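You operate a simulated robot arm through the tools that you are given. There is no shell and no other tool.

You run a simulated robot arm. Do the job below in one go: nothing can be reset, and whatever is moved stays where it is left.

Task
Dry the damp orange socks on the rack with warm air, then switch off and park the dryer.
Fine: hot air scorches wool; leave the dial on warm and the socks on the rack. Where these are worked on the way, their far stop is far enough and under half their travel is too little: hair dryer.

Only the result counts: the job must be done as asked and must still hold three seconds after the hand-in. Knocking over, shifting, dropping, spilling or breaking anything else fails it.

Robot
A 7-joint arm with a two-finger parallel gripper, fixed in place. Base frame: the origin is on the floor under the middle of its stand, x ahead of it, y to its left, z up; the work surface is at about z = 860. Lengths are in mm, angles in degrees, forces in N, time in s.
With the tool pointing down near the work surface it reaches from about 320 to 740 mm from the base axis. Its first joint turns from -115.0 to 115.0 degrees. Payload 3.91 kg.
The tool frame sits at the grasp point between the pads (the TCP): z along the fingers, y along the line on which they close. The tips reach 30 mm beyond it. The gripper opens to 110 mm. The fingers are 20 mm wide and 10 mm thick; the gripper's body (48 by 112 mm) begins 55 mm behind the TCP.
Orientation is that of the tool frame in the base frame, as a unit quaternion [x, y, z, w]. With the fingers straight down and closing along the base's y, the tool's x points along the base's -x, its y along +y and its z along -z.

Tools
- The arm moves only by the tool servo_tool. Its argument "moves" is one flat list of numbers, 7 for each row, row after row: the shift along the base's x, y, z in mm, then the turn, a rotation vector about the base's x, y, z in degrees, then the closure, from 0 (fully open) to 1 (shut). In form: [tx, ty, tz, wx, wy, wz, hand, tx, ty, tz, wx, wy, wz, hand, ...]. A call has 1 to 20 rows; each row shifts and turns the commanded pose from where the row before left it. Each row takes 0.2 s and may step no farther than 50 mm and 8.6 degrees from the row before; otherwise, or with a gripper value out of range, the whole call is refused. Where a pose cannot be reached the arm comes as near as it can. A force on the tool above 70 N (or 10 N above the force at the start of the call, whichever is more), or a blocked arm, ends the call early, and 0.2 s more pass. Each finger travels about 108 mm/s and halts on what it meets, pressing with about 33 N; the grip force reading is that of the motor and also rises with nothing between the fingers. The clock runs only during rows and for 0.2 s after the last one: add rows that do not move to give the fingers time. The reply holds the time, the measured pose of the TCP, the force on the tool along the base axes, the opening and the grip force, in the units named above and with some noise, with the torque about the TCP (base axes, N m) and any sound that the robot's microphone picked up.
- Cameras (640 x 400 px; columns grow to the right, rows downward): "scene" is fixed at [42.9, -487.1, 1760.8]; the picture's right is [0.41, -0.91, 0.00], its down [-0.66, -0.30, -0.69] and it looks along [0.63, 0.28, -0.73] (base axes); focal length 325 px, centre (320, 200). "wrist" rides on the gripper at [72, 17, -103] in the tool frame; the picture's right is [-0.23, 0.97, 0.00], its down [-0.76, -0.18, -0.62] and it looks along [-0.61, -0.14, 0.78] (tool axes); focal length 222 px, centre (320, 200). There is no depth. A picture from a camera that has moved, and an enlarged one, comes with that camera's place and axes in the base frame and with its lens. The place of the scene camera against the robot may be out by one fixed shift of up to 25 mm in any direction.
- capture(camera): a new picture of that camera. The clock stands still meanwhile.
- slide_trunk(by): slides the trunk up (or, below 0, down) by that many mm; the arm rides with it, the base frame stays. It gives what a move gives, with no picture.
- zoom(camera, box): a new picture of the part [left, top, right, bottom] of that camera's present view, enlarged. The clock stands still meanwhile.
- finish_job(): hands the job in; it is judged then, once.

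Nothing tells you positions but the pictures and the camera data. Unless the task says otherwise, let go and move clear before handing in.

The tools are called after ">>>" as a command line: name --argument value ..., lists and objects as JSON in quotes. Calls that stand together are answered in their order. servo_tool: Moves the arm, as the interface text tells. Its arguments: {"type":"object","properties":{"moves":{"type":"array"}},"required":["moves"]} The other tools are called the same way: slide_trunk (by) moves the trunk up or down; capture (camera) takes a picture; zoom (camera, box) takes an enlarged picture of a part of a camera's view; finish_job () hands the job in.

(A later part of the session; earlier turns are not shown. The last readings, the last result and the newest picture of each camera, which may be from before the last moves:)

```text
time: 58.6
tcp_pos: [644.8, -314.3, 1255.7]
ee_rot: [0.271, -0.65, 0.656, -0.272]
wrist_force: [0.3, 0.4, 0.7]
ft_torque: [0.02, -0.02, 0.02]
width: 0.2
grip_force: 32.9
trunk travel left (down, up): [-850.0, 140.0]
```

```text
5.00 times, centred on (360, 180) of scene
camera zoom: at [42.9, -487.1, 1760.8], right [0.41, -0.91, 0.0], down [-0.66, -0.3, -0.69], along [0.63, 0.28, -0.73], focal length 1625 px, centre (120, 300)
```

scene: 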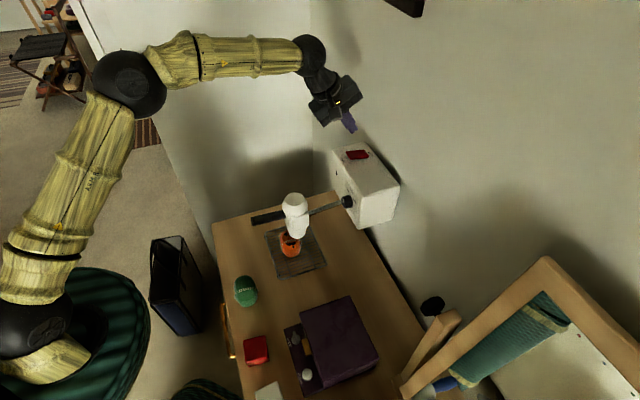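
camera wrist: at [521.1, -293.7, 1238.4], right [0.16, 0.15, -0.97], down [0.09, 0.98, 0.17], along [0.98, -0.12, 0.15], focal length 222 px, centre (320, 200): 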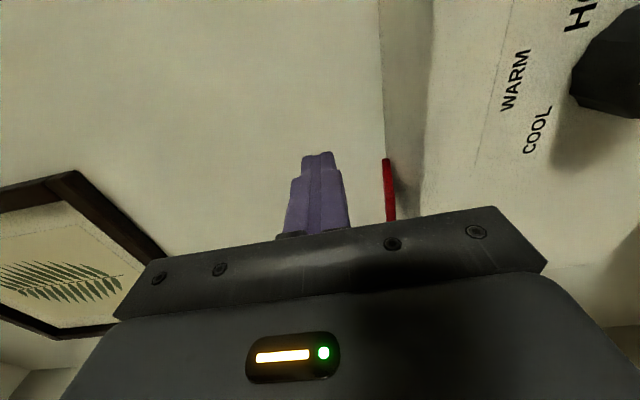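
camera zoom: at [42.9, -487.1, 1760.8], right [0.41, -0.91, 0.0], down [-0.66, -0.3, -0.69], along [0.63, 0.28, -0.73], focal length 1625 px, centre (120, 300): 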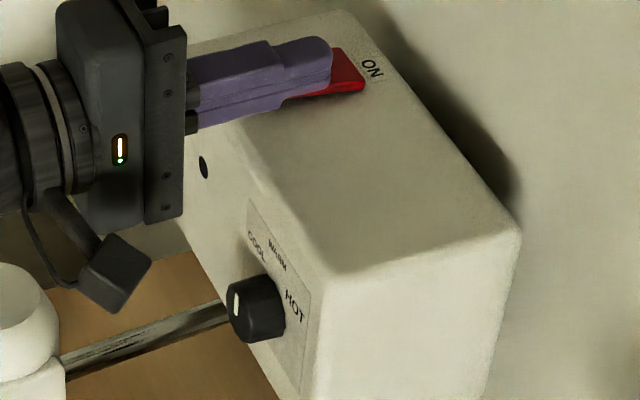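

The side view confirms the OFF end is raised and the ON end is down, yet the front lamp is dark and there has been no sound. I'll move above the raised front end of the rocker and look again before deciding which end to press.

>>> servo_tool --moves '[6.4, 2.3, 5, 5.3, 5.3, 0, 1, 6.4, 2.3, 5, 5.3, 5.3, 0, 1, 6.4, 2.3, 5, 5.3, 5.3, 0, 1, 6.4, 2.3, 5, 5.3, 5.3, 0, 1, 6.4, 2.3, 5, 5.3, 5.3, 0, 1, 6.4, 2.3, 5, 5.3, 5.3, 0, 1, 6.4, 2.3, 0, 5.3, 5.3, 0, 1, 6.4, 2.3, 0, 5.3, 5.3, 0, 1, 0, 0, 0, 0, 0, 0, 1, 0, 0, 0, 0, 0, 0, 1]'

>>> capture --camera "wrist"

>>> zoom --camera "wrist" --box '[260, 60, 440, 180]'

>>> zoom --camera "scene" --box '[260, 200, 330, 270]'

```text
time: 60.8
tcp_pos: [695.7, -295.0, 1285.9]
ee_rot: [-0.37, 0.891, -0.242, 0.102]
wrist_force: [-0.3, 0.4, -0.1]
ft_torque: [0.0, 0.0, 0.03]
width: 0.0
grip_force: 32.7
trunk travel left (down, up): [-850.0, 140.0]
```

```text
taken
camera wrist: at [598.2, -300.4, 1368.0], right [-0.43, 0.75, -0.49], down [0.42, 0.65, 0.63], along [0.8, 0.07, -0.6], focal length 222 px, centre (320, 200)
```

wrist: 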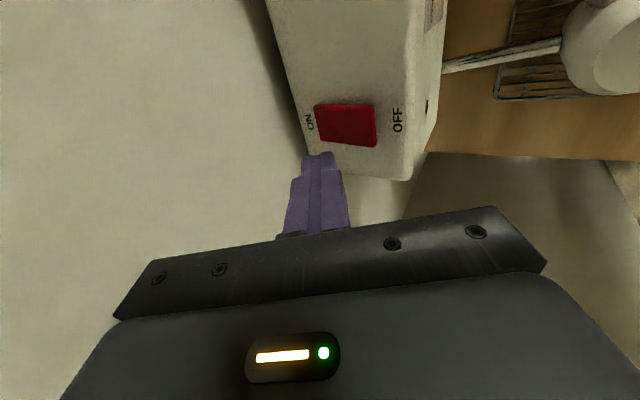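

```text
3.33 times, centred on (350, 120) of wrist
camera zoom: at [598.2, -300.4, 1368.0], right [-0.43, 0.75, -0.49], down [0.42, 0.65, 0.63], along [0.8, 0.07, -0.6], focal length 740 px, centre (220, 467)
```

zoom: 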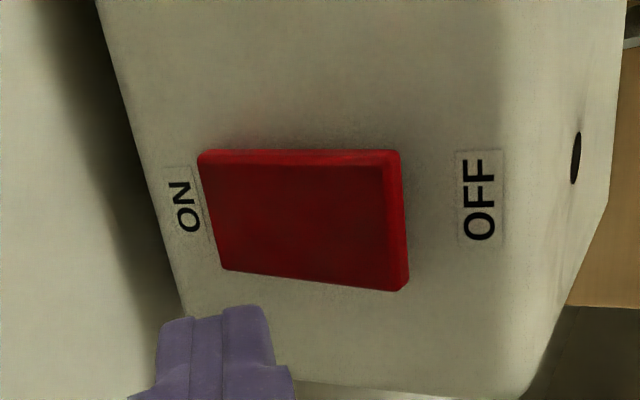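

```text
5.71 times, centred on (295, 235) of scene
camera zoom: at [42.9, -487.1, 1760.8], right [0.41, -0.91, 0.0], down [-0.66, -0.3, -0.69], along [0.63, 0.28, -0.73], focal length 1857 px, centre (463, 0)
```

zoom: 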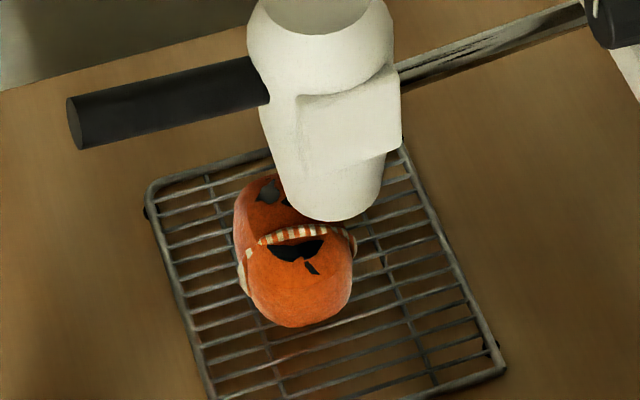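

The rocker centre is at about u=285, v=730 along the wall. Before pressing, I'll hold still for a few seconds and watch the socks to see whether the dryer is already blowing.

>>> servo_tool --moves '[0, 0, 0, 0, 0, 0, 1, 0, 0, 0, 0, 0, 0, 1, 0, 0, 0, 0, 0, 0, 1, 0, 0, 0, 0, 0, 0, 1, 0, 0, 0, 0, 0, 0, 1, 0, 0, 0, 0, 0, 0, 1, 0, 0, 0, 0, 0, 0, 1, 0, 0, 0, 0, 0, 0, 1, 0, 0, 0, 0, 0, 0, 1, 0, 0, 0, 0, 0, 0, 1, 0, 0, 0, 0, 0, 0, 1, 0, 0, 0, 0, 0, 0, 1, 0, 0, 0, 0, 0, 0, 1, 0, 0, 0, 0, 0, 0, 1, 0, 0, 0, 0, 0, 0, 1, 0, 0, 0, 0, 0, 0, 1, 0, 0, 0, 0, 0, 0, 1, 0, 0, 0, 0, 0, 0, 1, 0, 0, 0, 0, 0, 0, 1, 0, 0, 0, 0, 0, 0, 1]'

>>> zoom --camera "scene" --box '[260, 200, 330, 270]'

>>> zoom --camera "wrist" --box '[400, 80, 450, 130]'

```text
time: 65.0
tcp_pos: [695.6, -294.8, 1287.7]
ee_rot: [-0.37, 0.891, -0.242, 0.101]
wrist_force: [0.1, -0.1, 1.1]
ft_torque: [-0.04, -0.02, -0.01]
width: 0.1
grip_force: 32.8
trunk travel left (down, up): [-850.0, 140.0]
```

```text
5.71 times, centred on (295, 235) of scene
camera zoom: at [42.9, -487.1, 1760.8], right [0.41, -0.91, 0.0], down [-0.66, -0.3, -0.69], along [0.63, 0.28, -0.73], focal length 1857 px, centre (463, 0)
```

zoom: 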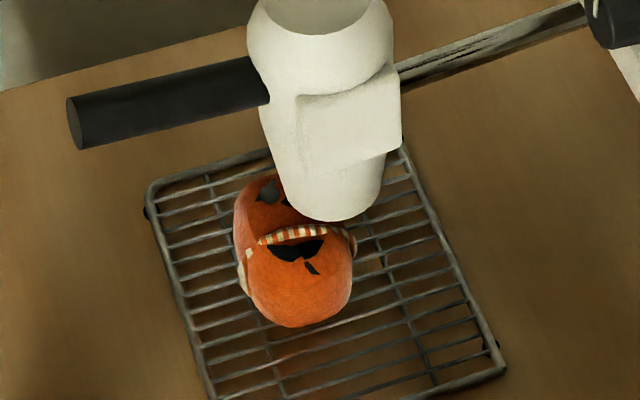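

```text
8.00 times, centred on (425, 105) of wrist
camera zoom: at [597.8, -300.0, 1368.1], right [-0.43, 0.75, -0.49], down [0.42, 0.65, 0.63], along [0.8, 0.07, -0.6], focal length 1777 px, centre (-520, 960)
```

zoom: 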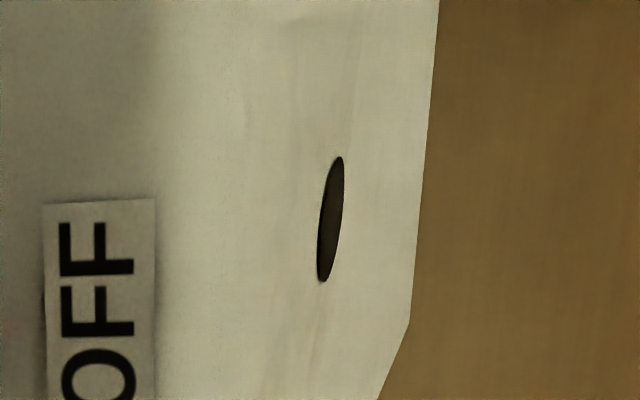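

There's no change after several more seconds, so the dryer seems to be off, and the raised end is the only one with any travel. I'll descend slowly onto the raised front end and listen and look.

>>> servo_tool --moves '[0, 0, -13, 0, 0, 0, 1, 0, 0, -13, 0, 0, 0, 1, 0, 0, -10, 0, 0, 0, 1, 0, 0, -4, 0, 0, 0, 1]'

>>> zoom --camera "wrist" --box '[260, 100, 420, 200]'

>>> zoom --camera "scene" --box '[310, 110, 410, 180]'

```text
time: 66.0
tcp_pos: [693.8, -293.9, 1245.0]
ee_rot: [-0.369, 0.892, -0.241, 0.102]
wrist_force: [-0.7, 0.0, -0.5]
ft_torque: [0.0, -0.01, 0.02]
width: 0.1
grip_force: 32.7
trunk travel left (down, up): [-850.0, 140.0]
```

```text
4.00 times, centred on (340, 150) of wrist
camera zoom: at [597.0, -299.2, 1326.9], right [-0.43, 0.75, -0.49], down [0.42, 0.65, 0.63], along [0.8, 0.07, -0.6], focal length 888 px, centre (240, 400)
```

zoom: 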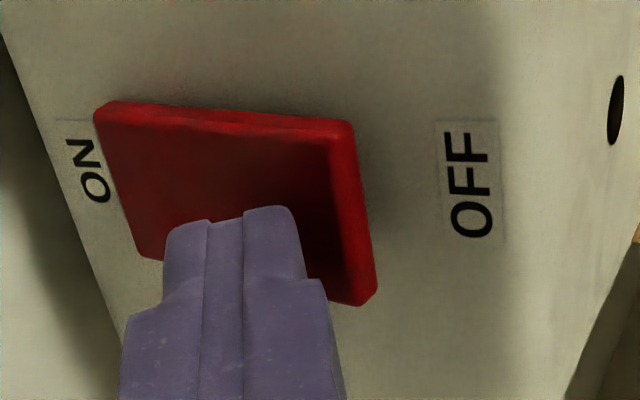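

```text
5.71 times, centred on (360, 145) of scene
camera zoom: at [42.9, -487.1, 1760.8], right [0.41, -0.91, 0.0], down [-0.66, -0.3, -0.69], along [0.63, 0.28, -0.73], focal length 1857 px, centre (91, 514)
```

zoom: 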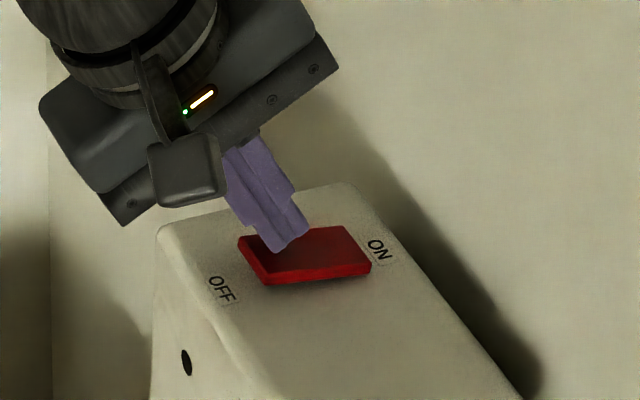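

>>> servo_tool --moves '[0, 0, -3, 0, 0, 0, 1, 0, 0, -3, 0, 0, 0, 1, 0, 0, -2, 0, 0, 0, 1, 0, 0, -2, 0, 0, 0, 1]'

>>> zoom --camera "wrist" --box '[260, 100, 420, 200]'

```text
time: 67.0
tcp_pos: [694.5, -294.4, 1238.1]
ee_rot: [-0.369, 0.891, -0.245, 0.105]
wrist_force: [1.0, -3.5, 17.0]
ft_torque: [-0.24, -0.06, -0.02]
width: 0.0
grip_force: 32.8
trunk travel left (down, up): [-850.0, 140.0]
```

```text
4.00 times, centred on (340, 150) of wrist
camera zoom: at [596.0, -300.0, 1320.5], right [-0.43, 0.75, -0.5], down [0.42, 0.66, 0.63], along [0.8, 0.06, -0.6], focal length 888 px, centre (240, 400)
```

zoom: 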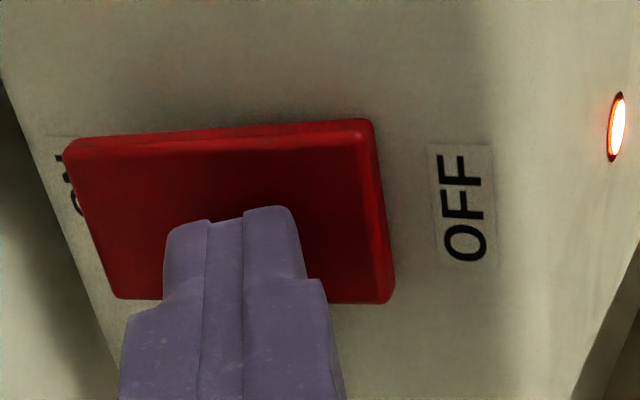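

The lamp came on when the rocker tipped, so the dryer is running. I'll lift clear, check that it stays on, and let the warm air run.

>>> servo_tool --moves '[0, 0, 5, 0, 0, 0, 1, 0, 0, 10, 0, 0, 0, 1, 0, 0, 15, 0, 0, 0, 1, 0, 0, 0, 0, 0, 0, 1]'

>>> zoom --camera "wrist" --box '[260, 60, 440, 180]'

>>> zoom --camera "scene" --box '[240, 130, 400, 270]'

```text
time: 68.0
tcp_pos: [695.2, -292.7, 1266.5]
ee_rot: [-0.371, 0.891, -0.241, 0.101]
wrist_force: [0.6, 0.1, 0.3]
ft_torque: [0.02, 0.0, 0.0]
width: 0.0
grip_force: 32.9
trunk travel left (down, up): [-850.0, 140.0]
```

```text
3.33 times, centred on (350, 120) of wrist
camera zoom: at [597.9, -298.5, 1347.6], right [-0.44, 0.75, -0.49], down [0.42, 0.65, 0.63], along [0.8, 0.07, -0.6], focal length 740 px, centre (220, 467)
```

zoom: 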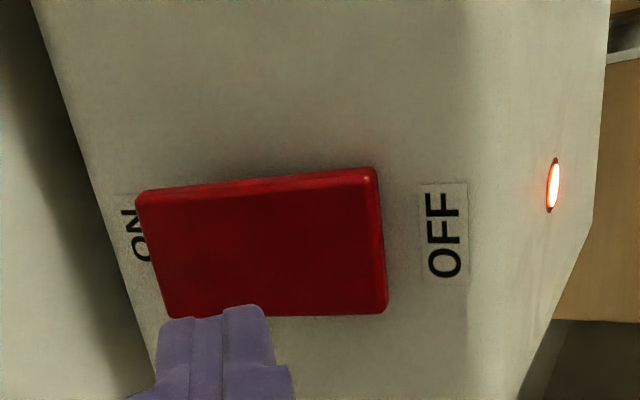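

```text
2.86 times, centred on (320, 200) of scene
camera zoom: at [42.9, -487.1, 1760.8], right [0.41, -0.91, 0.0], down [-0.66, -0.3, -0.69], along [0.63, 0.28, -0.73], focal length 928 px, centre (320, 200)
```

zoom: 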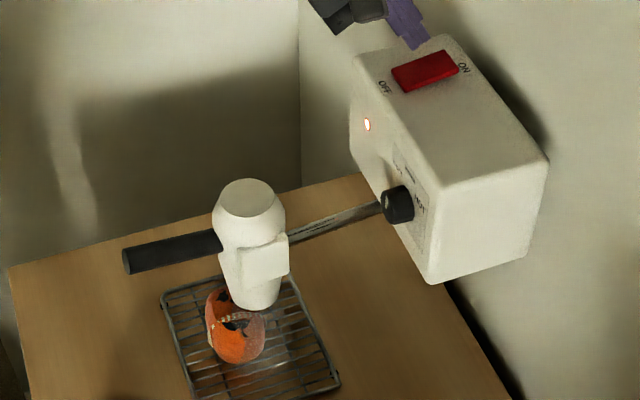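

It stays on and I can see faint airflow at the nozzle. While it dries I'll shift over the ON end, ready to switch off, and watch the socks.

>>> servo_tool --moves '[11, -11.2, 3, 0, 0, 0, 1, 11, -11.2, 2, 0, 0, 0, 1, 11, -11.2, 0, 0, 0, 0, 1, 0, 0, 0, 0, 0, 0, 1, 0, 0, 0, 0, 0, 0, 1, 0, 0, 0, 0, 0, 0, 1, 0, 0, 0, 0, 0, 0, 1, 0, 0, 0, 0, 0, 0, 1, 0, 0, 0, 0, 0, 0, 1, 0, 0, 0, 0, 0, 0, 1, 0, 0, 0, 0, 0, 0, 1, 0, 0, 0, 0, 0, 0, 1, 0, 0, 0, 0, 0, 0, 1, 0, 0, 0, 0, 0, 0, 1, 0, 0, 0, 0, 0, 0, 1]'

>>> zoom --camera "scene" --box '[260, 200, 330, 270]'

>>> zoom --camera "wrist" --box '[240, 80, 460, 220]'

```text
time: 71.2
tcp_pos: [728.4, -327.5, 1270.7]
ee_rot: [-0.37, 0.892, -0.241, 0.102]
wrist_force: [-0.8, -0.5, 0.5]
ft_torque: [-0.02, -0.02, 0.04]
width: 0.1
grip_force: 32.5
trunk travel left (down, up): [-850.0, 140.0]
```

```text
5.71 times, centred on (295, 235) of scene
camera zoom: at [42.9, -487.1, 1760.8], right [0.41, -0.91, 0.0], down [-0.66, -0.3, -0.69], along [0.63, 0.28, -0.73], focal length 1857 px, centre (463, 0)
```

zoom: 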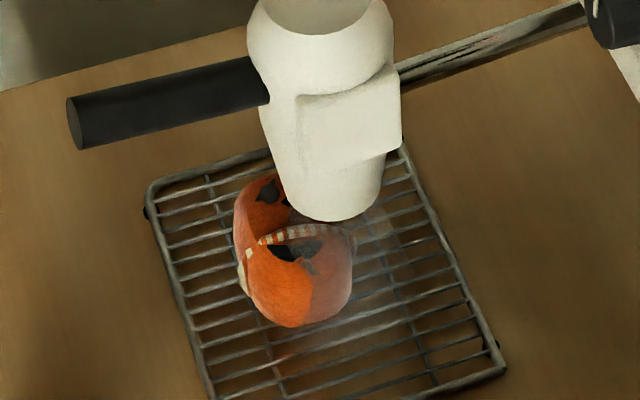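

```text
2.86 times, centred on (350, 150) of wrist
camera zoom: at [629.6, -333.0, 1352.2], right [-0.43, 0.75, -0.49], down [0.42, 0.65, 0.63], along [0.8, 0.07, -0.6], focal length 635 px, centre (234, 343)
```

zoom: 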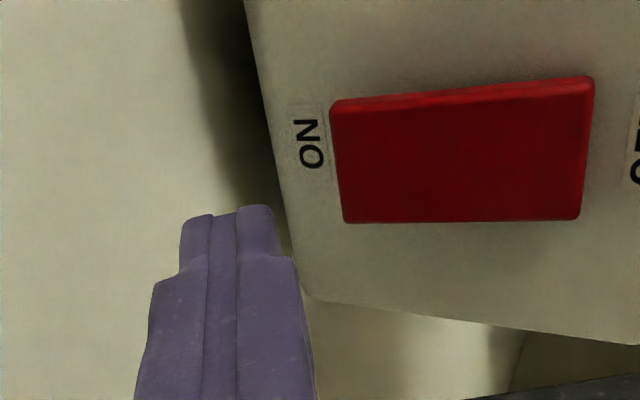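

The warm air plume is visible and covers part of the bundle. I'll wait and watch whether the damp patches fade.

>>> servo_tool --moves '[0, 0, 0, 0, 0, 0, 1, 0, 0, 0, 0, 0, 0, 1, 0, 0, 0, 0, 0, 0, 1, 0, 0, 0, 0, 0, 0, 1, 0, 0, 0, 0, 0, 0, 1, 0, 0, 0, 0, 0, 0, 1, 0, 0, 0, 0, 0, 0, 1, 0, 0, 0, 0, 0, 0, 1, 0, 0, 0, 0, 0, 0, 1, 0, 0, 0, 0, 0, 0, 1, 0, 0, 0, 0, 0, 0, 1, 0, 0, 0, 0, 0, 0, 1, 0, 0, 0, 0, 0, 0, 1, 0, 0, 0, 0, 0, 0, 1, 0, 0, 0, 0, 0, 0, 1, 0, 0, 0, 0, 0, 0, 1, 0, 0, 0, 0, 0, 0, 1, 0, 0, 0, 0, 0, 0, 1, 0, 0, 0, 0, 0, 0, 1, 0, 0, 0, 0, 0, 0, 1]'

>>> zoom --camera "scene" --box '[260, 200, 330, 270]'

```text
time: 75.4
tcp_pos: [726.6, -328.6, 1270.5]
ee_rot: [-0.37, 0.891, -0.242, 0.102]
wrist_force: [-1.0, -0.5, 0.2]
ft_torque: [0.01, 0.0, 0.02]
width: 0.1
grip_force: 33.2
trunk travel left (down, up): [-850.0, 140.0]
```

```text
5.71 times, centred on (295, 235) of scene
camera zoom: at [42.9, -487.1, 1760.8], right [0.41, -0.91, 0.0], down [-0.66, -0.3, -0.69], along [0.63, 0.28, -0.73], focal length 1857 px, centre (463, 0)
```

zoom: 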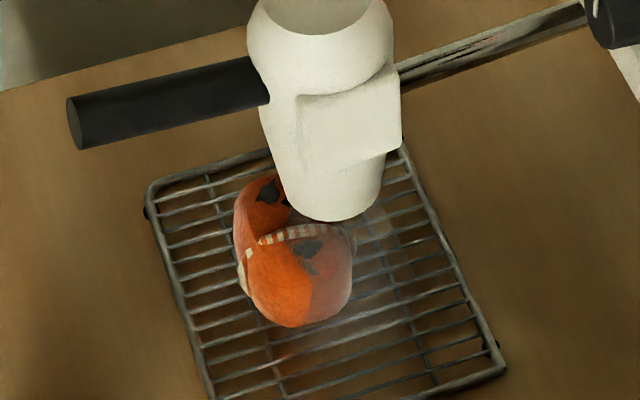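

One damp patch has already disappeared, so it is drying. I'll keep waiting.

>>> servo_tool --moves '[0, 0, 0, 0, 0, 0, 1, 0, 0, 0, 0, 0, 0, 1, 0, 0, 0, 0, 0, 0, 1, 0, 0, 0, 0, 0, 0, 1, 0, 0, 0, 0, 0, 0, 1, 0, 0, 0, 0, 0, 0, 1, 0, 0, 0, 0, 0, 0, 1, 0, 0, 0, 0, 0, 0, 1, 0, 0, 0, 0, 0, 0, 1, 0, 0, 0, 0, 0, 0, 1, 0, 0, 0, 0, 0, 0, 1, 0, 0, 0, 0, 0, 0, 1, 0, 0, 0, 0, 0, 0, 1, 0, 0, 0, 0, 0, 0, 1, 0, 0, 0, 0, 0, 0, 1, 0, 0, 0, 0, 0, 0, 1, 0, 0, 0, 0, 0, 0, 1, 0, 0, 0, 0, 0, 0, 1, 0, 0, 0, 0, 0, 0, 1, 0, 0, 0, 0, 0, 0, 1]'

>>> zoom --camera "scene" --box '[260, 200, 330, 270]'

```text
time: 79.6
tcp_pos: [727.7, -328.2, 1270.0]
ee_rot: [-0.369, 0.892, -0.242, 0.101]
wrist_force: [-0.2, 0.3, 0.9]
ft_torque: [0.0, 0.01, -0.01]
width: 0.0
grip_force: 33.3
trunk travel left (down, up): [-850.0, 140.0]
```

```text
5.71 times, centred on (295, 235) of scene
camera zoom: at [42.9, -487.1, 1760.8], right [0.41, -0.91, 0.0], down [-0.66, -0.3, -0.69], along [0.63, 0.28, -0.73], focal length 1857 px, centre (463, 0)
```

zoom: 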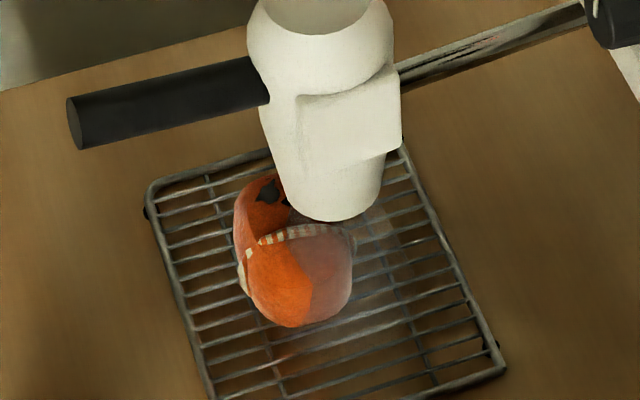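

>>> servo_tool --moves '[0, 0, 0, 0, 0, 0, 1, 0, 0, 0, 0, 0, 0, 1, 0, 0, 0, 0, 0, 0, 1, 0, 0, 0, 0, 0, 0, 1, 0, 0, 0, 0, 0, 0, 1, 0, 0, 0, 0, 0, 0, 1, 0, 0, 0, 0, 0, 0, 1, 0, 0, 0, 0, 0, 0, 1, 0, 0, 0, 0, 0, 0, 1, 0, 0, 0, 0, 0, 0, 1, 0, 0, 0, 0, 0, 0, 1, 0, 0, 0, 0, 0, 0, 1, 0, 0, 0, 0, 0, 0, 1, 0, 0, 0, 0, 0, 0, 1, 0, 0, 0, 0, 0, 0, 1, 0, 0, 0, 0, 0, 0, 1, 0, 0, 0, 0, 0, 0, 1, 0, 0, 0, 0, 0, 0, 1, 0, 0, 0, 0, 0, 0, 1, 0, 0, 0, 0, 0, 0, 1]'

>>> zoom --camera "scene" --box '[260, 200, 330, 270]'

```text
time: 83.8
tcp_pos: [728.6, -327.8, 1270.7]
ee_rot: [-0.37, 0.891, -0.243, 0.101]
wrist_force: [-0.4, -0.3, 0.1]
ft_torque: [0.0, 0.02, 0.03]
width: 0.0
grip_force: 33.3
trunk travel left (down, up): [-850.0, 140.0]
```

```text
5.71 times, centred on (295, 235) of scene
camera zoom: at [42.9, -487.1, 1760.8], right [0.41, -0.91, 0.0], down [-0.66, -0.3, -0.69], along [0.63, 0.28, -0.73], focal length 1857 px, centre (463, 0)
```

zoom: 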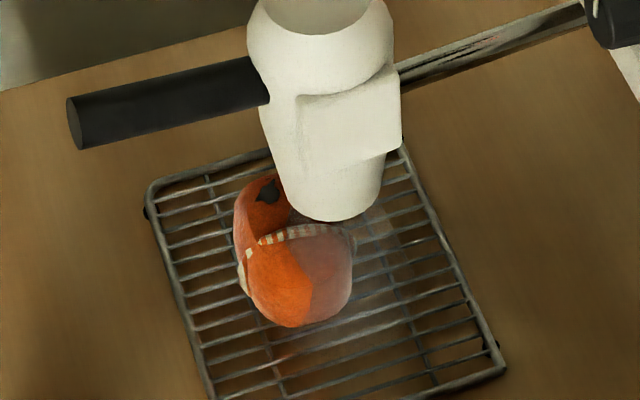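

Only one patch is still visible. I'll keep drying.

>>> servo_tool --moves '[0, 0, 0, 0, 0, 0, 1, 0, 0, 0, 0, 0, 0, 1, 0, 0, 0, 0, 0, 0, 1, 0, 0, 0, 0, 0, 0, 1, 0, 0, 0, 0, 0, 0, 1, 0, 0, 0, 0, 0, 0, 1, 0, 0, 0, 0, 0, 0, 1, 0, 0, 0, 0, 0, 0, 1, 0, 0, 0, 0, 0, 0, 1, 0, 0, 0, 0, 0, 0, 1, 0, 0, 0, 0, 0, 0, 1, 0, 0, 0, 0, 0, 0, 1, 0, 0, 0, 0, 0, 0, 1, 0, 0, 0, 0, 0, 0, 1, 0, 0, 0, 0, 0, 0, 1, 0, 0, 0, 0, 0, 0, 1, 0, 0, 0, 0, 0, 0, 1, 0, 0, 0, 0, 0, 0, 1, 0, 0, 0, 0, 0, 0, 1, 0, 0, 0, 0, 0, 0, 1]'

>>> zoom --camera "scene" --box '[260, 200, 330, 270]'

```text
time: 88.0
tcp_pos: [726.7, -327.8, 1271.2]
ee_rot: [-0.37, 0.891, -0.242, 0.101]
wrist_force: [0.0, 0.1, 0.0]
ft_torque: [-0.03, -0.02, 0.0]
width: 0.0
grip_force: 33.0
trunk travel left (down, up): [-850.0, 140.0]
```

```text
5.71 times, centred on (295, 235) of scene
camera zoom: at [42.9, -487.1, 1760.8], right [0.41, -0.91, 0.0], down [-0.66, -0.3, -0.69], along [0.63, 0.28, -0.73], focal length 1857 px, centre (463, 0)
```

zoom: 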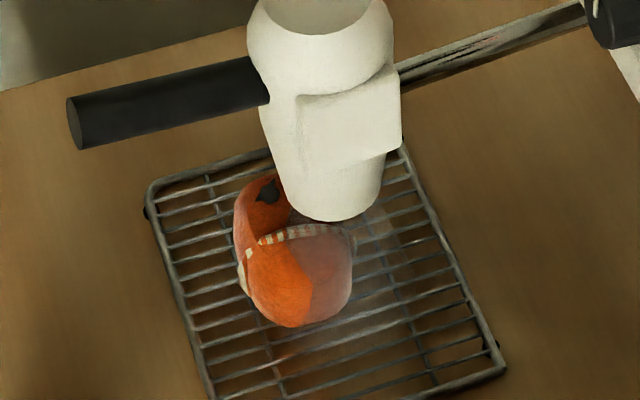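

>>> servo_tool --moves '[0, 0, 0, 0, 0, 0, 1, 0, 0, 0, 0, 0, 0, 1, 0, 0, 0, 0, 0, 0, 1, 0, 0, 0, 0, 0, 0, 1, 0, 0, 0, 0, 0, 0, 1, 0, 0, 0, 0, 0, 0, 1, 0, 0, 0, 0, 0, 0, 1, 0, 0, 0, 0, 0, 0, 1, 0, 0, 0, 0, 0, 0, 1, 0, 0, 0, 0, 0, 0, 1, 0, 0, 0, 0, 0, 0, 1, 0, 0, 0, 0, 0, 0, 1, 0, 0, 0, 0, 0, 0, 1, 0, 0, 0, 0, 0, 0, 1, 0, 0, 0, 0, 0, 0, 1, 0, 0, 0, 0, 0, 0, 1, 0, 0, 0, 0, 0, 0, 1, 0, 0, 0, 0, 0, 0, 1, 0, 0, 0, 0, 0, 0, 1, 0, 0, 0, 0, 0, 0, 1]'

>>> zoom --camera "scene" --box '[260, 200, 330, 270]'

```text
time: 92.2
tcp_pos: [727.3, -328.1, 1271.4]
ee_rot: [-0.37, 0.892, -0.242, 0.101]
wrist_force: [1.1, -1.0, -0.3]
ft_torque: [0.0, -0.02, -0.01]
width: 0.0
grip_force: 32.9
trunk travel left (down, up): [-850.0, 140.0]
```

```text
5.71 times, centred on (295, 235) of scene
camera zoom: at [42.9, -487.1, 1760.8], right [0.41, -0.91, 0.0], down [-0.66, -0.3, -0.69], along [0.63, 0.28, -0.73], focal length 1857 px, centre (463, 0)
```

zoom: 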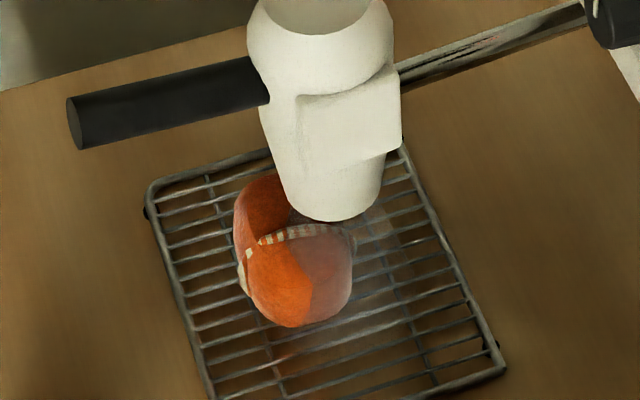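

All visible damp patches are gone. Now I'll press the raised ON-side end down slowly to switch the dryer off.

>>> servo_tool --moves '[0.5, 0.5, -10, 0, 0, 0, 1, 0.5, 0.5, -10, 0, 0, 0, 1, 0, 0, -3, 0, 0, 0, 1, 0, 0, 0, 0, 0, 0, 1]'

>>> zoom --camera "wrist" --box '[240, 100, 460, 230]'

>>> zoom --camera "scene" --box '[310, 110, 410, 180]'

```text
time: 93.2
tcp_pos: [729.5, -327.5, 1247.7]
ee_rot: [-0.37, 0.891, -0.241, 0.101]
wrist_force: [0.1, -0.8, -0.6]
ft_torque: [0.0, 0.01, 0.02]
width: 0.0
grip_force: 33.1
trunk travel left (down, up): [-850.0, 140.0]
```

```text
2.91 times, centred on (350, 165) of wrist
camera zoom: at [632.1, -331.9, 1329.5], right [-0.43, 0.75, -0.49], down [0.42, 0.65, 0.63], along [0.8, 0.07, -0.6], focal length 646 px, centre (233, 302)
```

zoom: 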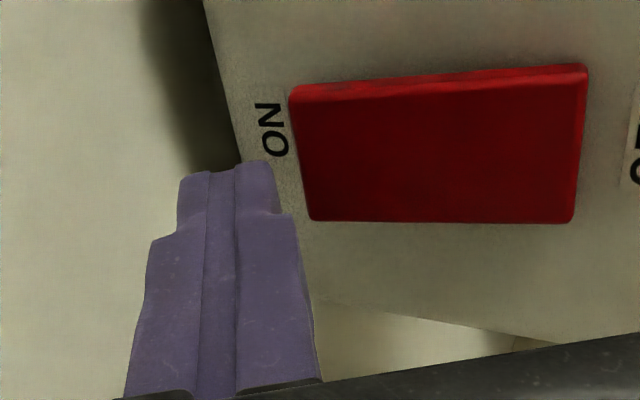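

```text
5.71 times, centred on (360, 145) of scene
camera zoom: at [42.9, -487.1, 1760.8], right [0.41, -0.91, 0.0], down [-0.66, -0.3, -0.69], along [0.63, 0.28, -0.73], focal length 1857 px, centre (91, 514)
```

zoom: 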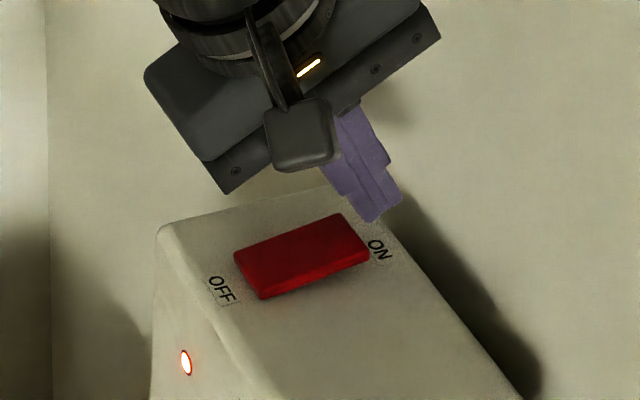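

The tip would land slightly beyond the rocker's ON end, so I'm shifting about 15 mm back before pressing.

>>> servo_tool --moves '[-5.3, 5.3, 1, 0, 0, 0, 1, -5.3, 5.3, 0, 0, 0, 0, 1, 0, 0, 0, 0, 0, 0, 1]'

>>> zoom --camera "wrist" --box '[240, 100, 460, 230]'

```text
time: 94.0
tcp_pos: [720.8, -317.4, 1248.2]
ee_rot: [-0.37, 0.891, -0.242, 0.101]
wrist_force: [0.7, 0.1, 0.0]
ft_torque: [0.02, -0.01, -0.02]
width: 0.3
grip_force: 33.1
trunk travel left (down, up): [-850.0, 140.0]
```

```text
2.91 times, centred on (350, 165) of wrist
camera zoom: at [621.6, -321.8, 1329.9], right [-0.43, 0.75, -0.49], down [0.42, 0.65, 0.63], along [0.8, 0.07, -0.6], focal length 646 px, centre (233, 302)
```

zoom: 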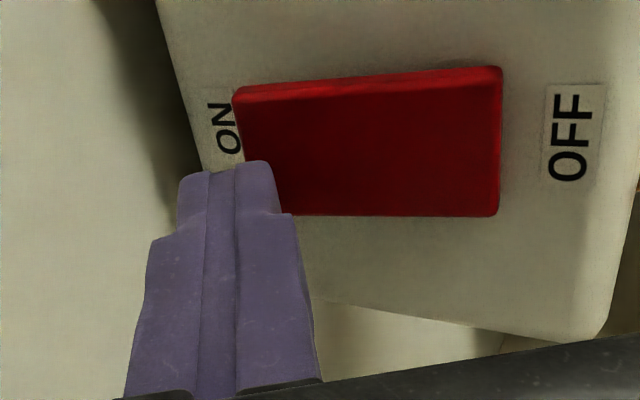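

>>> servo_tool --moves '[0, 0, -3, 0, 0, 0, 1, 0, 0, -2, 0, 0, 0, 1, 0, 0, -2, 0, 0, 0, 1, 0, 0, -2, 0, 0, 0, 1, 0, 0, 0, 0, 0, 0, 1]'

>>> zoom --camera "wrist" --box '[240, 100, 460, 230]'

>>> zoom --camera "scene" --box '[310, 110, 410, 180]'

```text
time: 95.2
tcp_pos: [719.4, -318.4, 1240.2]
ee_rot: [-0.369, 0.892, -0.242, 0.1]
wrist_force: [1.0, 0.5, -0.7]
ft_torque: [-0.02, 0.01, -0.01]
width: 0.0
grip_force: 33.0
trunk travel left (down, up): [-850.0, 140.0]
```

```text
2.91 times, centred on (350, 165) of wrist
camera zoom: at [621.1, -322.7, 1321.8], right [-0.43, 0.75, -0.49], down [0.42, 0.65, 0.63], along [0.8, 0.07, -0.6], focal length 646 px, centre (233, 302)
```

zoom: 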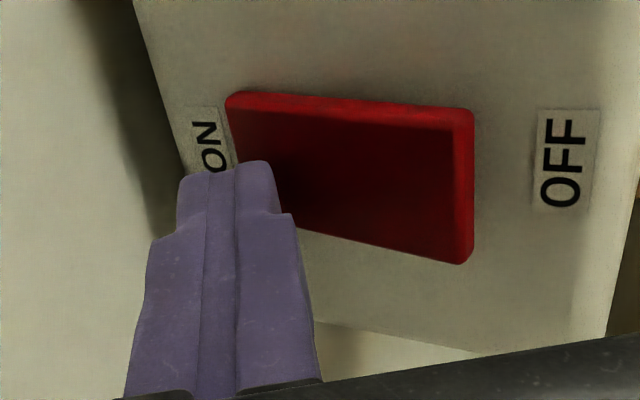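

```text
5.71 times, centred on (360, 145) of scene
camera zoom: at [42.9, -487.1, 1760.8], right [0.41, -0.91, 0.0], down [-0.66, -0.3, -0.69], along [0.63, 0.28, -0.73], focal length 1857 px, centre (91, 514)
```

zoom: 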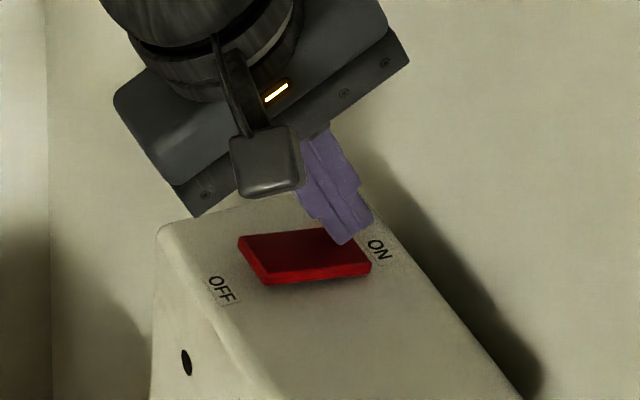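

The lamp is out and the rocker is back in its original position. I'm lifting away, backing off in front of the box, and then checking the socks and the barrel for parking.

>>> servo_tool --moves '[0, 0, 10, 0, 0, 0, 1, 0, 0, 25, 0, 0, 0, 1, 0, 0, 25, 0, 0, 0, 1, -28.4, 13.1, -14, -5.3, -5.3, 0, 1, -28.4, 13.1, -14, -5.3, -5.3, 0, 1, -28.4, 13.1, -14, -5.3, -5.3, 0, 1, -28.4, 13.1, -14, -5.3, -5.3, 0, 1, -28.4, 13.1, -14, -5.3, -5.3, 0, 1, -28.4, 13.1, -14, -5.3, -5.3, 0, 1, -28.4, 13.1, -14, -5.3, -5.3, 0, 1, -28.4, 13.1, -14, -5.3, -5.3, 0, 1]'

>>> capture --camera "wrist"

>>> capture --camera "scene"

>>> zoom --camera "scene" --box '[260, 200, 330, 270]'

```text
time: 97.6
tcp_pos: [491.8, -209.0, 1189.8]
ee_rot: [0.271, -0.65, 0.656, -0.272]
wrist_force: [-0.3, 0.0, -0.7]
ft_torque: [0.01, -0.01, 0.01]
width: 0.1
grip_force: 33.0
trunk travel left (down, up): [-850.0, 140.0]
```

```text
taken
camera wrist: at [368.4, -188.5, 1171.5], right [0.17, 0.15, -0.97], down [0.09, 0.98, 0.17], along [0.98, -0.12, 0.15], focal length 222 px, centre (320, 200)
```

wrist: 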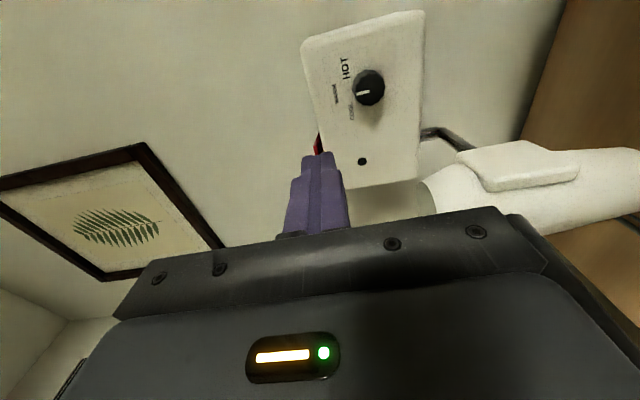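

```text
taken
```

scene: 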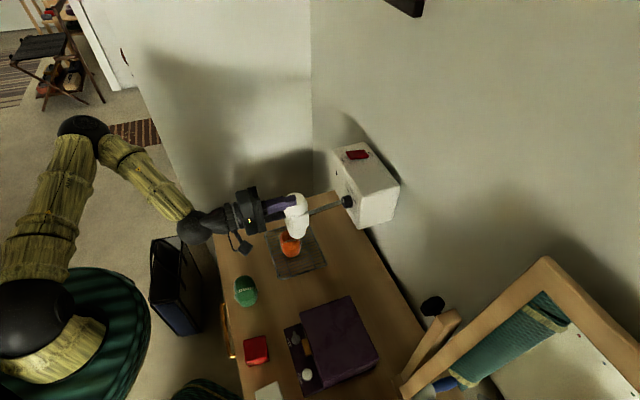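

```text
5.71 times, centred on (295, 235) of scene
camera zoom: at [42.9, -487.1, 1760.8], right [0.41, -0.91, 0.0], down [-0.66, -0.3, -0.69], along [0.63, 0.28, -0.73], focal length 1857 px, centre (463, 0)
```

zoom: 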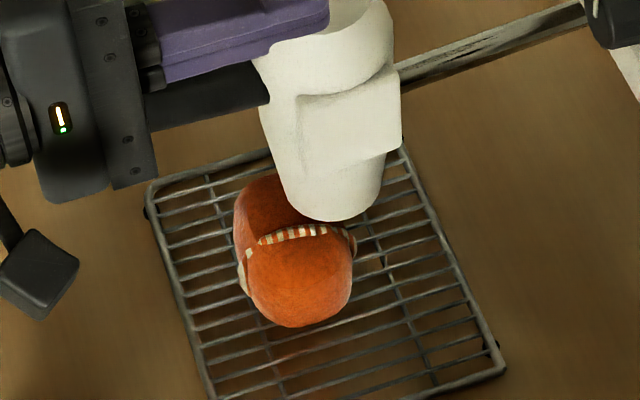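

The plume is gone and the damp marks on this side have vanished. I'll swing the gripper round to the near side of the barrel, to check the socks from another angle and line up on the flat plate for pushing the dryer home.

>>> servo_tool --moves '[-2, -12, -9.5, 0, 0, 8, 1, -2, -12, -9.5, 0, 0, 8, 1, -2, -12, -9.5, 0, 0, 8, 1, -2, -8, -9.5, 0, 0, 8, 1, -2, -7, -9.5, 0, 0, 8, 1, -2, -7, -9.5, 0, 0, 8, 1, -2, -6, -9.5, 0, 0, 8, 1, -2, -6, -9.5, 0, 0, 8, 1, -2, -6, -9.5, 0, 0, 8, 1, -2, -5, -9.5, 0, 0, 8, 1, -1, -5, -9.5, 0, 0, 8, 1, -1, -5, -9.5, 0, 0, 8, 1]'

>>> capture --camera "wrist"

>>> capture --camera "scene"

```text
time: 99.1
tcp_pos: [504.8, -265.3, 1233.8]
ee_rot: [-0.459, 0.391, -0.524, 0.601]
wrist_force: [0.7, -0.1, -0.8]
ft_torque: [-0.03, 0.0, -0.02]
width: 0.5
grip_force: 33.2
trunk travel left (down, up): [-850.0, 140.0]
stopped in row 7: the arm was blocked; the commanded pose is now the measured one
```

```text
taken
camera wrist: at [422.1, -351.3, 1191.7], right [0.23, 0.25, -0.94], down [-0.75, 0.66, -0.01], along [0.62, 0.71, 0.34], focal length 222 px, centre (320, 200)
```

wrist: 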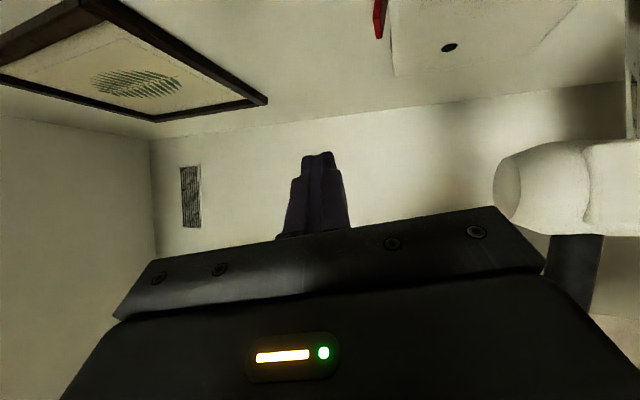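

```text
taken
```

scene: 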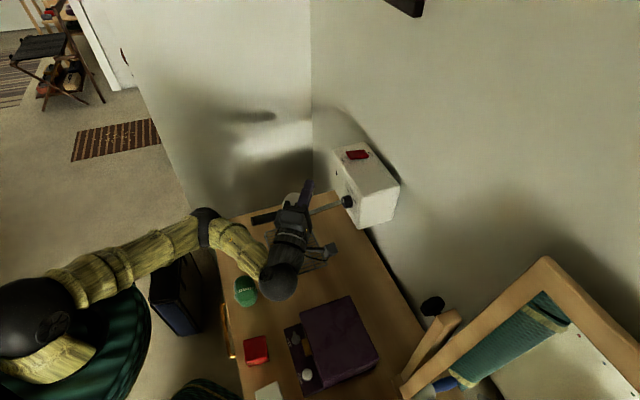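

The arm was blocked partway through that turn, close to its own inner limit. I'll check that nothing was disturbed before choosing another route.

>>> zoom --camera "scene" --box '[200, 170, 400, 300]'

>>> zoom --camera "scene" --box '[0, 160, 320, 360]'

```text
3.08 times, centred on (300, 235) of scene
camera zoom: at [42.9, -487.1, 1760.8], right [0.41, -0.91, 0.0], down [-0.66, -0.3, -0.69], along [0.63, 0.28, -0.73], focal length 1000 px, centre (382, 92)
```

zoom: 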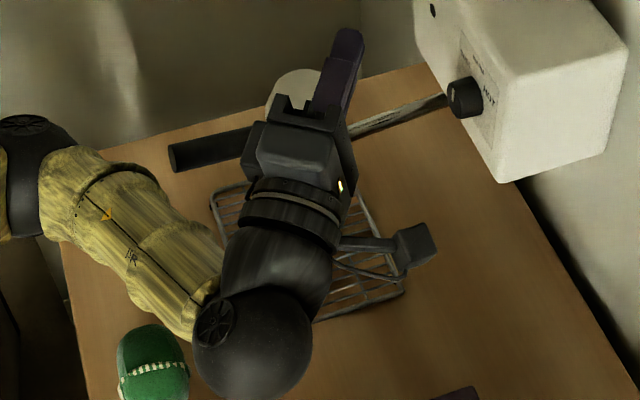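

```text
2.00 times, centred on (160, 260) of scene
camera zoom: at [42.9, -487.1, 1760.8], right [0.41, -0.91, 0.0], down [-0.66, -0.3, -0.69], along [0.63, 0.28, -0.73], focal length 650 px, centre (640, 80)
```

zoom: 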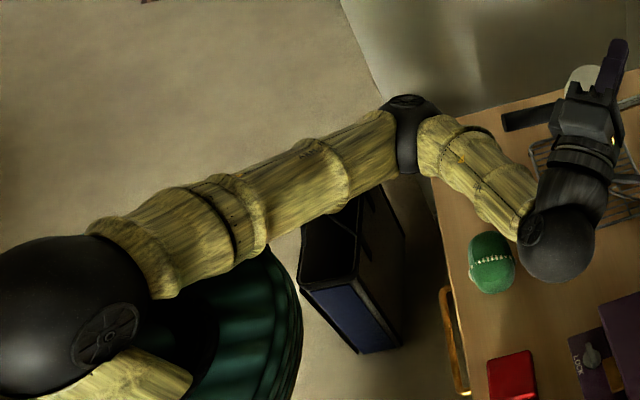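

Nothing has been disturbed; the arm just folded into a different elbow posture. I'll rotate and move outward in small steps toward the near side of the barrel, where there is much more room to reach.

>>> servo_tool --moves '[-3, -12, -8, -1.24, 2.4, 7.05, 1, -3, -12, -8, -1.24, 2.4, 7.05, 1, -3, -12, -8, -1.24, 2.4, 7.05, 1]'

>>> capture --camera "scene"

```text
time: 99.7
tcp_pos: [506.1, -275.0, 1308.8]
ee_rot: [-0.496, 0.28, -0.489, 0.661]
wrist_force: [0.3, 0.7, 0.0]
ft_torque: [0.02, -0.01, 0.03]
width: 0.0
grip_force: 32.8
trunk travel left (down, up): [-850.0, 140.0]
stopped in row 3: the arm was blocked; the commanded pose is now the measured one
```

```text
taken
```

scene: 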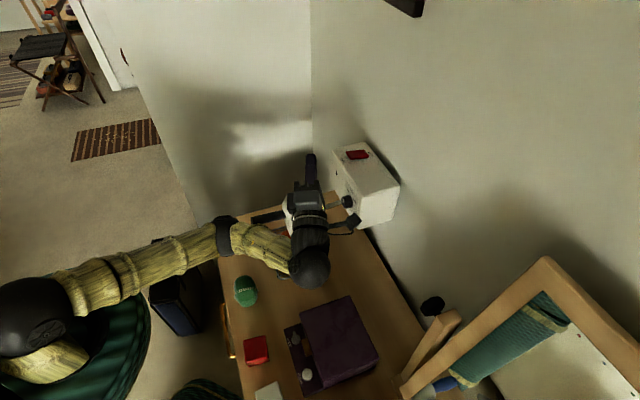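

>>> servo_tool --moves '[0, 0, 0, 0, 0, 0, 1, 0, 0, 0, 0, 0, 0, 1]'

>>> zoom --camera "scene" --box '[0, 120, 400, 380]'

>>> capture --camera "wrist"

```text
time: 100.3
tcp_pos: [505.9, -275.4, 1308.9]
ee_rot: [-0.496, 0.28, -0.488, 0.661]
wrist_force: [0.6, -1.4, 0.0]
ft_torque: [-0.04, 0.01, 0.0]
width: 0.1
grip_force: 33.2
trunk travel left (down, up): [-850.0, 140.0]
```

```text
1.54 times, centred on (200, 250) of scene
camera zoom: at [42.9, -487.1, 1760.8], right [0.41, -0.91, 0.0], down [-0.66, -0.3, -0.69], along [0.63, 0.28, -0.73], focal length 500 px, centre (505, 123)
```

zoom: 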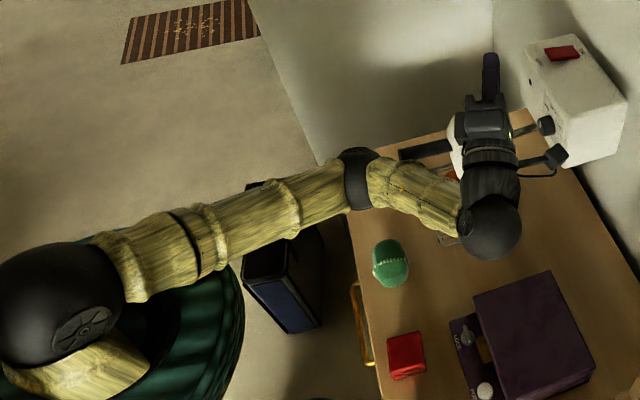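

```text
taken
camera wrist: at [451.5, -382.7, 1265.1], right [0.27, 0.24, -0.93], down [-0.88, 0.46, -0.14], along [0.39, 0.86, 0.34], focal length 222 px, centre (320, 200)
```

wrist: 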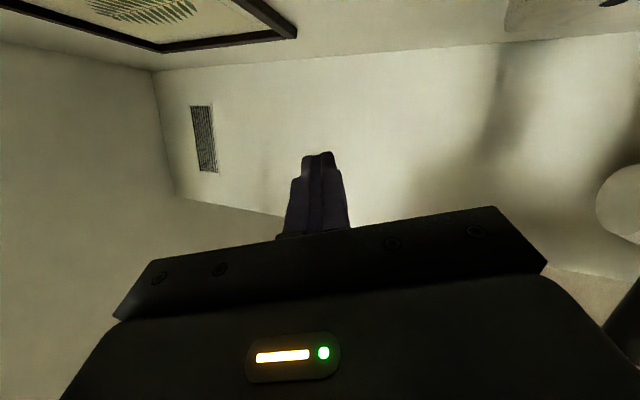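

>>> servo_tool --moves '[11.8, 15.6, 2.5, 0.28, 6.48, -4.4, 1, 11.8, 15.6, 2.5, 0.28, 6.48, -4.4, 1, 11.8, 15.6, 2.5, 0.28, 6.48, -4.4, 1, 11.8, 15.6, 2.5, 0.28, 6.48, -4.4, 1]'

>>> capture --camera "scene"

```text
time: 101.3
tcp_pos: [551.3, -211.9, 1319.5]
ee_rot: [0.538, -0.498, 0.456, -0.504]
wrist_force: [0.1, 0.0, 1.0]
ft_torque: [0.01, 0.03, -0.02]
width: 0.3
grip_force: 32.8
trunk travel left (down, up): [-850.0, 140.0]
```

```text
taken
```

scene: 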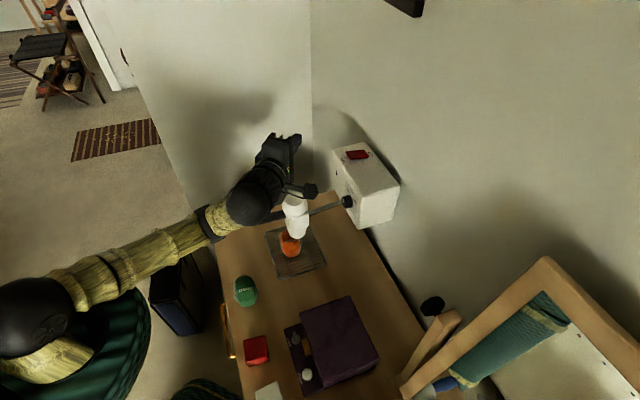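

>>> servo_tool --moves '[11.8, 15.6, 2.5, 0.28, 6.48, -4.4, 1, 11.8, 15.6, 2.5, 0.28, 6.48, -4.4, 1, 11.8, 15.6, 2.5, 0.28, 6.48, -4.4, 1, 11.8, 15.6, 2.5, 0.28, 6.48, -4.4, 1]'

>>> capture --camera "scene"

>>> capture --camera "wrist"

```text
time: 102.3
tcp_pos: [608.7, -150.0, 1324.3]
ee_rot: [-0.541, 0.678, -0.391, 0.308]
wrist_force: [0.5, -0.1, 0.2]
ft_torque: [-0.01, 0.02, -0.04]
width: 0.0
grip_force: 32.7
out of reach, approached as far as the arm can: row 2
trunk travel left (down, up): [-850.0, 140.0]
```

```text
taken
```

scene: 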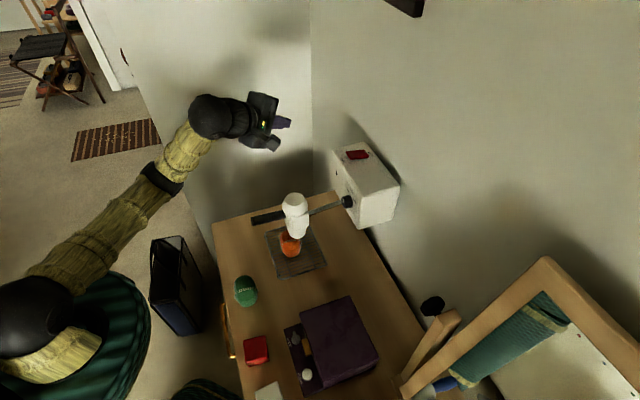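

```text
taken
camera wrist: at [497.7, -199.0, 1362.3], right [-0.43, 0.33, -0.84], down [-0.27, 0.84, 0.47], along [0.86, 0.42, -0.27], focal length 222 px, centre (320, 200)
```

wrist: 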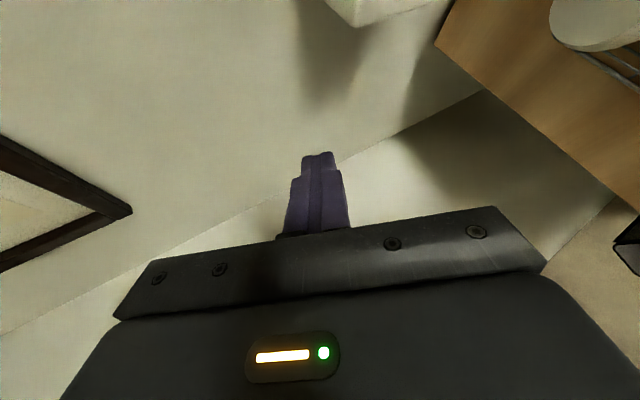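

The elbow has ended up in a low posture, which I don't want near the green socks. I'll go to the earlier comfortable tool-down pose, high above the desk, so the arm can unfold.

>>> servo_tool --moves '[-3, -1, 8, 1.69, 7.3, 0, 1, -3, -1, 8, 1.69, 7.3, 0, 1, -3, -1, 8, 1.69, 7.3, 0, 1, -3, -1, 8, 1.69, 7.3, 0, 1, -3, -1, 5, 1.69, 7.3, 0, 1, -3, -1, 0, 1.69, 7.3, 0, 1, -3, -1, 0, 1.69, 7.3, 0, 1, -3, -1, 0, 1.69, 7.3, 0, 1]'

>>> capture --camera "scene"

>>> capture --camera "wrist"

```text
time: 104.1
tcp_pos: [582.3, -158.7, 1361.6]
ee_rot: [-0.623, 0.783, 0.001, -0.001]
wrist_force: [-0.6, -1.0, 0.1]
ft_torque: [0.03, -0.02, -0.02]
width: 0.0
grip_force: 32.6
trunk travel left (down, up): [-850.0, 140.0]
```

```text
taken
```

scene: 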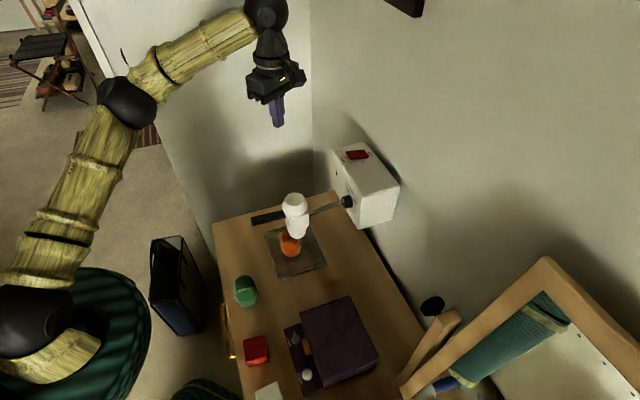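

```text
taken
camera wrist: at [550.9, -226.8, 1466.3], right [-0.9, 0.44, 0.0], down [0.35, 0.7, 0.62], along [0.27, 0.56, -0.78], focal length 222 px, centre (320, 200)
```

wrist: 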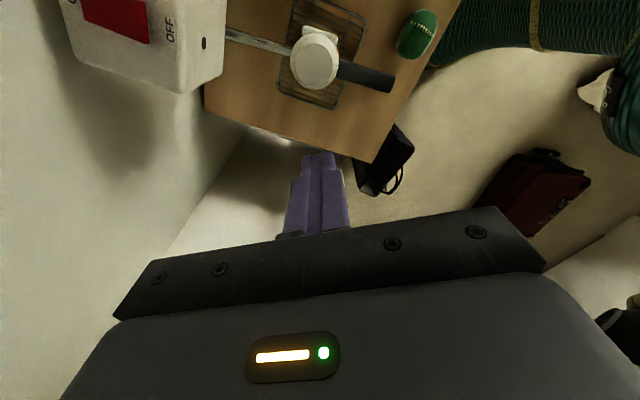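

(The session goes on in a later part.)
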